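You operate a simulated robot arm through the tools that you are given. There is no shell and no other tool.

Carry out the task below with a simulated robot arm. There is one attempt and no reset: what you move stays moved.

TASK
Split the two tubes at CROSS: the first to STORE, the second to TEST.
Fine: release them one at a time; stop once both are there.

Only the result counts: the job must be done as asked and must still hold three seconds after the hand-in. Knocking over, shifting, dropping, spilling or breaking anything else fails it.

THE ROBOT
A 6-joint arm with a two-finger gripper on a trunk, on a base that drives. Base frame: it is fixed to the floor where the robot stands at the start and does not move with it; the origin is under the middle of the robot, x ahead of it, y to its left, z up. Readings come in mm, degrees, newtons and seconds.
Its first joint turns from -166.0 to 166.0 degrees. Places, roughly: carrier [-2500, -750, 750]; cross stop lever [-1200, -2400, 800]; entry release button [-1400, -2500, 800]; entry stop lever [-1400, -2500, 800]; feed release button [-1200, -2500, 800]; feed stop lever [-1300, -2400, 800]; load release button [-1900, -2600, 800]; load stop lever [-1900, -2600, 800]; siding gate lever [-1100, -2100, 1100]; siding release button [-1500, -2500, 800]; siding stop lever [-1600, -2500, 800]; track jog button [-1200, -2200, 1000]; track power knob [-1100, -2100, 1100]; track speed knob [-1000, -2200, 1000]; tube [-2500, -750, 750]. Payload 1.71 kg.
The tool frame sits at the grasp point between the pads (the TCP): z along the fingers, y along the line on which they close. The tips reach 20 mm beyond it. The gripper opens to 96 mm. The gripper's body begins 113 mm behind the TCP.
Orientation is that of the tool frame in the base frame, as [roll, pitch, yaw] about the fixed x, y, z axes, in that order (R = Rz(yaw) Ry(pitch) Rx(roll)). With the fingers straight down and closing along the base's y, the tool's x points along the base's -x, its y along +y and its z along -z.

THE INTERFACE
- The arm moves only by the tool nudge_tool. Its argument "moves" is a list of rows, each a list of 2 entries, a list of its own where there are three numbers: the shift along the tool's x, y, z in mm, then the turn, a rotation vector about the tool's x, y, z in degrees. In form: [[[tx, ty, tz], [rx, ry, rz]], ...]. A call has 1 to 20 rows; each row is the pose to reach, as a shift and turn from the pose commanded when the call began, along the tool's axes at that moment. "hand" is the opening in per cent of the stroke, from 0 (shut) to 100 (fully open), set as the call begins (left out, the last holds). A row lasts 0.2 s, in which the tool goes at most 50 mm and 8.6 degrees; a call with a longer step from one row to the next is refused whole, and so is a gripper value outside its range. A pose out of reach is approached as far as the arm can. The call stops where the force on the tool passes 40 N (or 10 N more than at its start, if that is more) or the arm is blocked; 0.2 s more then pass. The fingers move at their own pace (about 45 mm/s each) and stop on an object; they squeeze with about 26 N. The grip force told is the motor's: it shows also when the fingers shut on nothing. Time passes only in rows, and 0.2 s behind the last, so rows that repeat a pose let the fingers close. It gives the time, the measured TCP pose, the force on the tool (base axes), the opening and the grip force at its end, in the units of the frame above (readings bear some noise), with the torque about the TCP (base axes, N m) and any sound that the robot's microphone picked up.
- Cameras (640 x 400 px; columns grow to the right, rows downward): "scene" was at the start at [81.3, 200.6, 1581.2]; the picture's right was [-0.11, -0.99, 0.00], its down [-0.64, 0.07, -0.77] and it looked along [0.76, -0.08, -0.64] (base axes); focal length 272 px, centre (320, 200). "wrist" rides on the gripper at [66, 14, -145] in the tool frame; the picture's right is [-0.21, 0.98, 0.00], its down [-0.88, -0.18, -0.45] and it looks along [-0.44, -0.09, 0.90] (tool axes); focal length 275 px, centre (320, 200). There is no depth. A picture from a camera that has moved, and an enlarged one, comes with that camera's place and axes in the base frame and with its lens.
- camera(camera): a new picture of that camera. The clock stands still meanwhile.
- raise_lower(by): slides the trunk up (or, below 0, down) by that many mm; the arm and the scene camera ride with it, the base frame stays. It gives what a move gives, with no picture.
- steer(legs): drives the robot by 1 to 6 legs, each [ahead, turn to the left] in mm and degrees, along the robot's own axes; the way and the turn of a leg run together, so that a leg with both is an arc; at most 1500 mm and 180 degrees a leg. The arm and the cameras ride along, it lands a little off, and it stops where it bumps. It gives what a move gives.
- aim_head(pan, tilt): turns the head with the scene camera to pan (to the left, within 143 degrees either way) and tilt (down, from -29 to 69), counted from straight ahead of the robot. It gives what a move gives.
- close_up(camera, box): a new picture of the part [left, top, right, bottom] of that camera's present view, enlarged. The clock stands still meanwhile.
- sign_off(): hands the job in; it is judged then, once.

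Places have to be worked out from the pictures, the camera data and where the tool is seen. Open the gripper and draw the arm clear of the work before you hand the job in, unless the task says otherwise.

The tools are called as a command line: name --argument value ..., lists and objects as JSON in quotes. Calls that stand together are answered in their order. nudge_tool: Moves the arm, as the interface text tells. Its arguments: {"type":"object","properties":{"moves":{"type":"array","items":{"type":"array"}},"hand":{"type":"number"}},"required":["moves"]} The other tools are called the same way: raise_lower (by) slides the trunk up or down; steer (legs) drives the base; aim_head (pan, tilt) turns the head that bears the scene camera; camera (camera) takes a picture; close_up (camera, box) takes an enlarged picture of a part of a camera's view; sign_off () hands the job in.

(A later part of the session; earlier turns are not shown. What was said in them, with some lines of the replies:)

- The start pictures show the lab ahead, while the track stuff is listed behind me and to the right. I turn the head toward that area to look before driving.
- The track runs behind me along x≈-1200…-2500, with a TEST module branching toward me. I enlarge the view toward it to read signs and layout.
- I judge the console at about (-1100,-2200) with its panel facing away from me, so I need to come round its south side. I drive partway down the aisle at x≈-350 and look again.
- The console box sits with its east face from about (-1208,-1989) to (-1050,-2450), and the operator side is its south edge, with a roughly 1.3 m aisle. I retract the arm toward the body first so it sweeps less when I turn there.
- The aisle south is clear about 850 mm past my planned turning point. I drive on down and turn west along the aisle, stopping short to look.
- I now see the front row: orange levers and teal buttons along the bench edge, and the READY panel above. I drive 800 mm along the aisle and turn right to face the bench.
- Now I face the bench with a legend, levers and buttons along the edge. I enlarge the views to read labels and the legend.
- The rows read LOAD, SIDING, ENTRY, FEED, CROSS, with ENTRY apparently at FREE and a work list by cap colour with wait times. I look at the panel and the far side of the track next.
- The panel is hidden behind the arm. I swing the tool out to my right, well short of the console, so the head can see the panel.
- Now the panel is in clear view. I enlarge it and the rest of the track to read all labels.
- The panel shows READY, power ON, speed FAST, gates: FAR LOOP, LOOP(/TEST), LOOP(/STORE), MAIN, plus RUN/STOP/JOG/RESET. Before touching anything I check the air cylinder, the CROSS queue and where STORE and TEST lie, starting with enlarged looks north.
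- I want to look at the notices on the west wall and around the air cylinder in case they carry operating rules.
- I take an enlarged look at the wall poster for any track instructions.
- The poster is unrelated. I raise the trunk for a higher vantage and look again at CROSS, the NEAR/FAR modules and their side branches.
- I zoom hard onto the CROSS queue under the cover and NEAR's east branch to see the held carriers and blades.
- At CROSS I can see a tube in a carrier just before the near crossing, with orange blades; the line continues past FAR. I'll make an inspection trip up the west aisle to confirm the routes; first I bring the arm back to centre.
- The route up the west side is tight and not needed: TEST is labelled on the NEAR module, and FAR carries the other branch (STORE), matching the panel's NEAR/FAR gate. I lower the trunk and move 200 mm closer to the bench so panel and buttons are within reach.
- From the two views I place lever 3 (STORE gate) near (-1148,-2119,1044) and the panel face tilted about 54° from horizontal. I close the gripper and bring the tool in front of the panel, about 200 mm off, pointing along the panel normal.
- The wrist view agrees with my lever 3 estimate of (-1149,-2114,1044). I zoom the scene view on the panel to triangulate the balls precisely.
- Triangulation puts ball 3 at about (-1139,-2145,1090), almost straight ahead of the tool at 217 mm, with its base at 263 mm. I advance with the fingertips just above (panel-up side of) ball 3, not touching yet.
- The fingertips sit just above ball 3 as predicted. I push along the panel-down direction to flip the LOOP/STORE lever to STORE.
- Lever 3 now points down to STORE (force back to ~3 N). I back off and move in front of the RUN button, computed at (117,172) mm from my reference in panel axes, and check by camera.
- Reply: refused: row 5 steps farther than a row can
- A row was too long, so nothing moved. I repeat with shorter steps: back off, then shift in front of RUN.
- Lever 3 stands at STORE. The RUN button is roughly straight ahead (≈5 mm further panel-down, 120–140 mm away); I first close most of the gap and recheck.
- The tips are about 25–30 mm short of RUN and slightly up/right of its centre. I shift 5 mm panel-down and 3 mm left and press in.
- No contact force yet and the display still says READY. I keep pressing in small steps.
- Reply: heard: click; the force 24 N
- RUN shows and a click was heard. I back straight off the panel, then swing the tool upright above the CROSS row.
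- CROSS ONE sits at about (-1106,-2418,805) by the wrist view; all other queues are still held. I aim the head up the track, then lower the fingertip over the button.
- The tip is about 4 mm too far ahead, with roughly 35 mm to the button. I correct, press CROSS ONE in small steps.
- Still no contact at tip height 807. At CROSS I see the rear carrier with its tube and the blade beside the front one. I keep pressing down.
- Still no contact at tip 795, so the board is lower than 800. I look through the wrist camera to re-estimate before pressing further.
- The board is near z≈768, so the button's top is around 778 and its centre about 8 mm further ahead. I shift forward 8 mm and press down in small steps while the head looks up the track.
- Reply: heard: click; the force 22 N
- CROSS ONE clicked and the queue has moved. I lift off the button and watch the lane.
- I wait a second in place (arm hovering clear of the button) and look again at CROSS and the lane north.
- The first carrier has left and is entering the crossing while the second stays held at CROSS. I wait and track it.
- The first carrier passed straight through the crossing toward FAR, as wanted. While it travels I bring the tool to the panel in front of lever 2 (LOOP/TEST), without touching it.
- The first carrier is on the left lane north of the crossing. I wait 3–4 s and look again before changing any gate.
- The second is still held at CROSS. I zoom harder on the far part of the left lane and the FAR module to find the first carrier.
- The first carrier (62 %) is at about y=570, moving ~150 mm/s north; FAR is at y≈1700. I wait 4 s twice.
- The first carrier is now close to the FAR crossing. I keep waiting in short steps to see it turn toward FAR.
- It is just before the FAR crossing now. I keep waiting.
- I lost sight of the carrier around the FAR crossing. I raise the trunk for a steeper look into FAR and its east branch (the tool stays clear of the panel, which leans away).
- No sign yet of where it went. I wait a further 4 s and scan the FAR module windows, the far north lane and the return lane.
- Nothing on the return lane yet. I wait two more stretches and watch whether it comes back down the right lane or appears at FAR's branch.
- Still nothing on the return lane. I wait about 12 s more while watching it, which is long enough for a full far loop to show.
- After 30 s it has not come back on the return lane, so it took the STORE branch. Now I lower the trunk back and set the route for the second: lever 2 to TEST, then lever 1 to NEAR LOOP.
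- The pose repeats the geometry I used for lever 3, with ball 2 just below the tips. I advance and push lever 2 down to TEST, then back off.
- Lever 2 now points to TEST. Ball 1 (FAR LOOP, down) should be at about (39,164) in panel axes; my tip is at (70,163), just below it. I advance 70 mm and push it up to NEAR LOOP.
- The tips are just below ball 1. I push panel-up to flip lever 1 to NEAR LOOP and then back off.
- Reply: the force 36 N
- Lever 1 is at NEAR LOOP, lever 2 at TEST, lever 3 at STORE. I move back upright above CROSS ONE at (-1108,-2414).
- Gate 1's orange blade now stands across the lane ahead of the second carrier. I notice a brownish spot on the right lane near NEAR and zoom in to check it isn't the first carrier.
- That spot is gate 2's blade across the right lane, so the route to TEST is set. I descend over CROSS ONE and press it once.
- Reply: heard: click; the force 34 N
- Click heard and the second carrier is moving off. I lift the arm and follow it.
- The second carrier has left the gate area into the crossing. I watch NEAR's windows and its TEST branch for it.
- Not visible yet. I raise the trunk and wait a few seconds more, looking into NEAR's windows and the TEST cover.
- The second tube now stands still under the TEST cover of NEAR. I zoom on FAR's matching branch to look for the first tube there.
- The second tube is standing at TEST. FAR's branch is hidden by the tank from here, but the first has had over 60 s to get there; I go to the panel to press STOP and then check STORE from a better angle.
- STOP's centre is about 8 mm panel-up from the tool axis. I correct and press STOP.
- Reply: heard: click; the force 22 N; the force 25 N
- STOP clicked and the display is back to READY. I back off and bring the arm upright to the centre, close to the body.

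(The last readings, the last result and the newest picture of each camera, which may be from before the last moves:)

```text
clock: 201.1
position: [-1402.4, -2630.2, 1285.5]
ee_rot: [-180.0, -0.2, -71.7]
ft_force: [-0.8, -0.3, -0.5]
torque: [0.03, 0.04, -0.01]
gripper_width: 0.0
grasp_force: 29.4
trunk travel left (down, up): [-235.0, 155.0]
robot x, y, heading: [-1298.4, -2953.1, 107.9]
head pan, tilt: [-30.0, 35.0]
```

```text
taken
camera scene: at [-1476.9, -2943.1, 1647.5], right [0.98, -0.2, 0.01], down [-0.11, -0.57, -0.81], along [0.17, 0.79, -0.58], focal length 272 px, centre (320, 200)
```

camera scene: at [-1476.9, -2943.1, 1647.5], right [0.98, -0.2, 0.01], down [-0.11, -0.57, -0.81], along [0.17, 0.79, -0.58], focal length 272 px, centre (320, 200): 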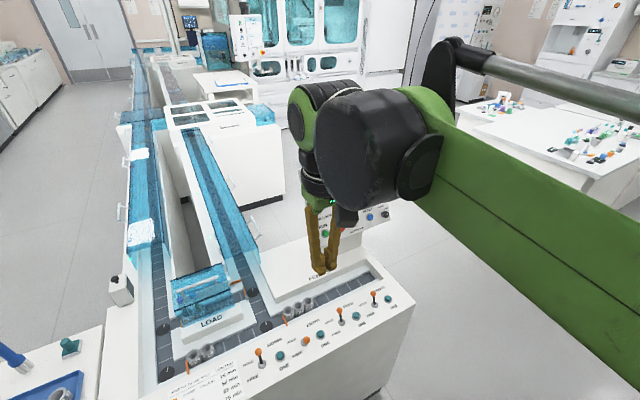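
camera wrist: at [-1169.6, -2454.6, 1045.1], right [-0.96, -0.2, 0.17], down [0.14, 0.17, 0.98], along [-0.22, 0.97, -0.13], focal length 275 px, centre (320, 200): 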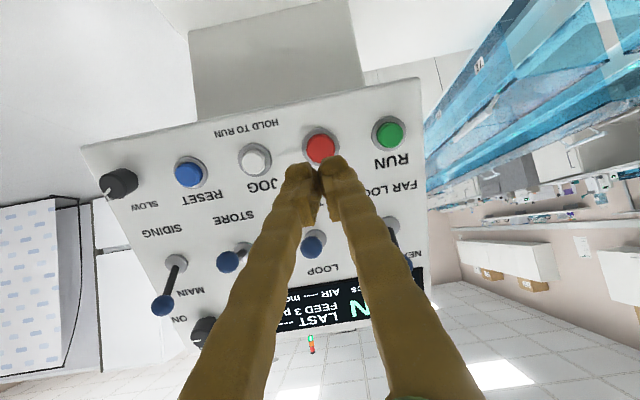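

The arm is clear; I open the gripper, back away from the bench, and drive west along the aisle to see past the tank to FAR's branch.

nudge_tool --hand 100 --moves '[[[0, 0, 0], [0, 0, 0]], [[0, 0, 0], [0, 0, 0]], [[0, 0, 0], [0, 0, 0]], [[0, 0, 0], [0, 0, 0]], [[0, 0, 0], [0, 0, 0]], [[0, 0, 0], [0, 0, 0]]]'

steer --legs '[[-200, 0], [0, 90], [850, 0]]'

raise_lower --by 150

aim_head --pan -95 --tilt 15

camera --camera "scene"

```text
clock: 202.5
position: [-1403.1, -2629.2, 1284.7]
ee_rot: [-180.0, -0.1, -71.6]
ft_force: [-0.3, -0.8, -0.2]
torque: [-0.02, 0.03, -0.02]
gripper_width: 95.7
grasp_force: 0.1
trunk travel left (down, up): [-235.0, 155.0]
robot x, y, heading: [-1302.2, -2960.2, 108.3]
head pan, tilt: [-30.0, 35.0]
```

```text
clock: 216.0
position: [-2361.0, -3541.2, 1283.9]
ee_rot: [-180.0, -0.2, 19.5]
ft_force: [2.2, 1.2, 0.7]
torque: [-0.12, 0.27, -0.03]
gripper_width: 96.0
grasp_force: 0.0
trunk travel left (down, up): [-235.0, 155.0]
robot x, y, heading: [-2032.3, -3426.3, -160.4]
head pan, tilt: [-30.0, 35.0]
```

```text
clock: 217.8
position: [-2371.4, -3543.2, 1433.8]
ee_rot: [-180.0, -0.5, 19.6]
ft_force: [-2.8, -0.5, 0.0]
torque: [0.06, -0.16, 0.01]
gripper_width: 96.2
grasp_force: 0.1
trunk travel left (down, up): [-385.0, 5.0]
robot x, y, heading: [-2035.3, -3426.1, -160.4]
head pan, tilt: [-30.0, 35.0]
```

```text
clock: 219.1
position: [-2319.7, -3526.4, 1445.8]
ee_rot: [180.0, 1.6, 19.6]
ft_force: [2.3, 0.5, -0.2]
torque: [-0.17, 0.31, -0.01]
gripper_width: 96.1
grasp_force: 0.0
trunk travel left (down, up): [-385.0, 5.0]
robot x, y, heading: [-2033.6, -3427.5, -160.5]
head pan, tilt: [-95.0, 15.0]
```

```text
taken
camera scene: at [-1921.5, -3513.4, 1829.3], right [0.97, 0.25, -0.02], down [0.05, -0.26, -0.97], along [-0.25, 0.93, -0.26], focal length 272 px, centre (320, 200)
```

scene: 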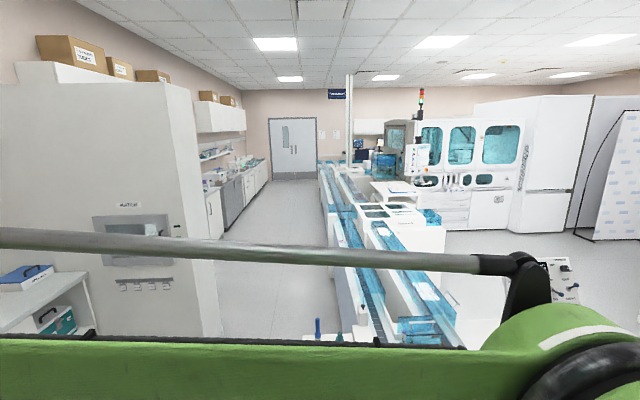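

close_up --camera "scene" --box '[350, 150, 414, 190]'

close_up --camera "scene" --box '[356, 163, 396, 188]'

close_up --camera "scene" --box '[315, 155, 379, 195]'

close_up --camera "scene" --box '[400, 195, 464, 235]'

```text
10.00 times, centred on (382, 170) of scene
camera zoom: at [-1921.5, -3513.4, 1829.3], right [0.97, 0.25, -0.02], down [0.05, -0.26, -0.97], along [-0.25, 0.93, -0.26], focal length 2723 px, centre (-300, 500)
```

zoom: 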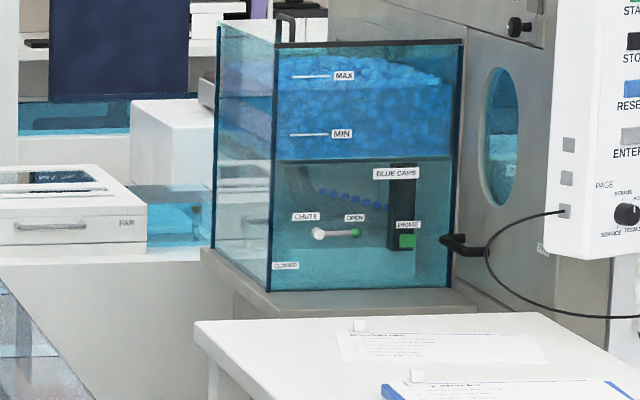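

```text
16.00 times, centred on (376, 176) of scene
camera zoom: at [-1921.5, -3513.4, 1829.3], right [0.97, 0.25, -0.02], down [0.05, -0.26, -0.97], along [-0.25, 0.93, -0.26], focal length 4357 px, centre (-576, 592)
```

zoom: 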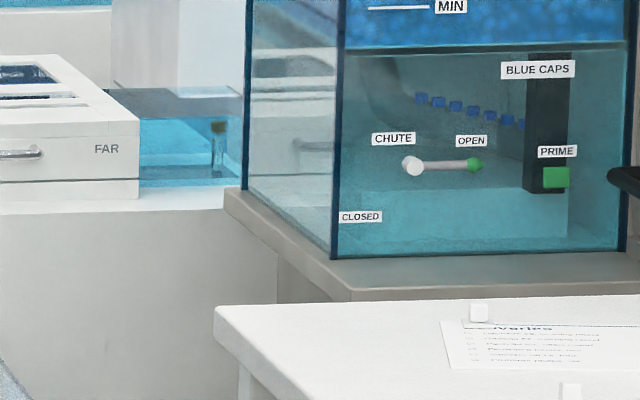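

```text
10.00 times, centred on (347, 175) of scene
camera zoom: at [-1921.5, -3513.4, 1829.3], right [0.97, 0.25, -0.02], down [0.05, -0.26, -0.97], along [-0.25, 0.93, -0.26], focal length 2723 px, centre (50, 450)
```

zoom: 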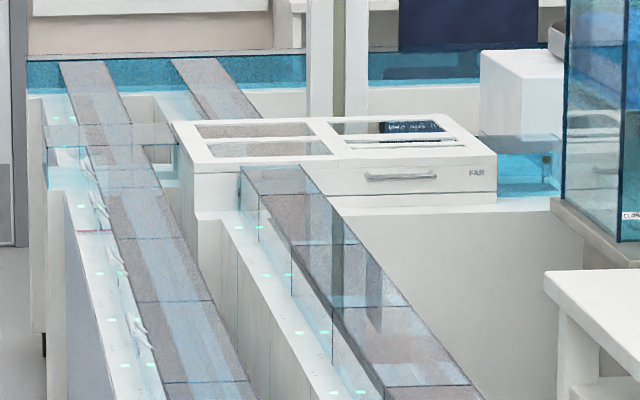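

```text
10.00 times, centred on (432, 215) of scene
camera zoom: at [-1921.5, -3513.4, 1829.3], right [0.97, 0.25, -0.02], down [0.05, -0.26, -0.97], along [-0.25, 0.93, -0.26], focal length 2723 px, centre (-800, 50)
```

zoom: 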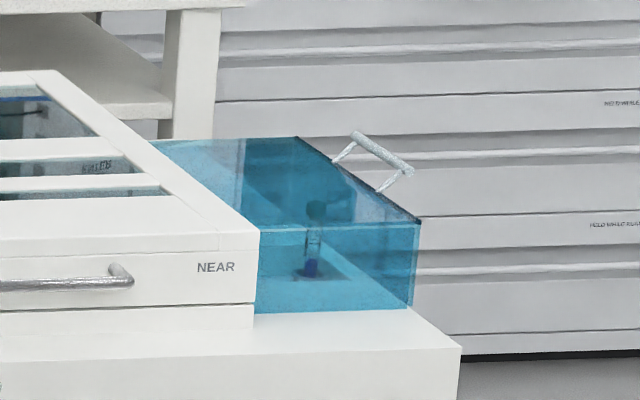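

From here the first tube, with the orange cap, is visible under FAR's branch cover, the one the STORE gate feeds. The second stands under the TEST cover at NEAR. The track is stopped (READY), the gripper is open and the arm is well clear, so I hand in.

sign_off

```text
The job is handed in.
```

The split is done. The first tube from CROSS (orange cap) is in the FAR branch that the STORE gate feeds, and the second is at TEST on the NEAR module.

- **Release:** I released the tubes one at a time with CROSS ONE. The first had over 45 seconds to reach STORE before I released the second.
- **Stop:** I pressed STOP once the second was standing at TEST. I could not see the STORE branch then, so I confirmed the first tube there by camera after the stop. The panel reads READY.
- **Check on STORE:** I never saw a STORE label. I rely on the gate marking and on seeing the orange-capped tube under that branch cover.
- **Left as set:** the gates are still at NEAR LOOP, TEST and STORE; you didn't ask for them to be put back. I didn't touch the LOAD, SIDING, ENTRY and FEED controls.

The gripper is open and the arm is clear. The robot is parked in the aisle south of the bench.
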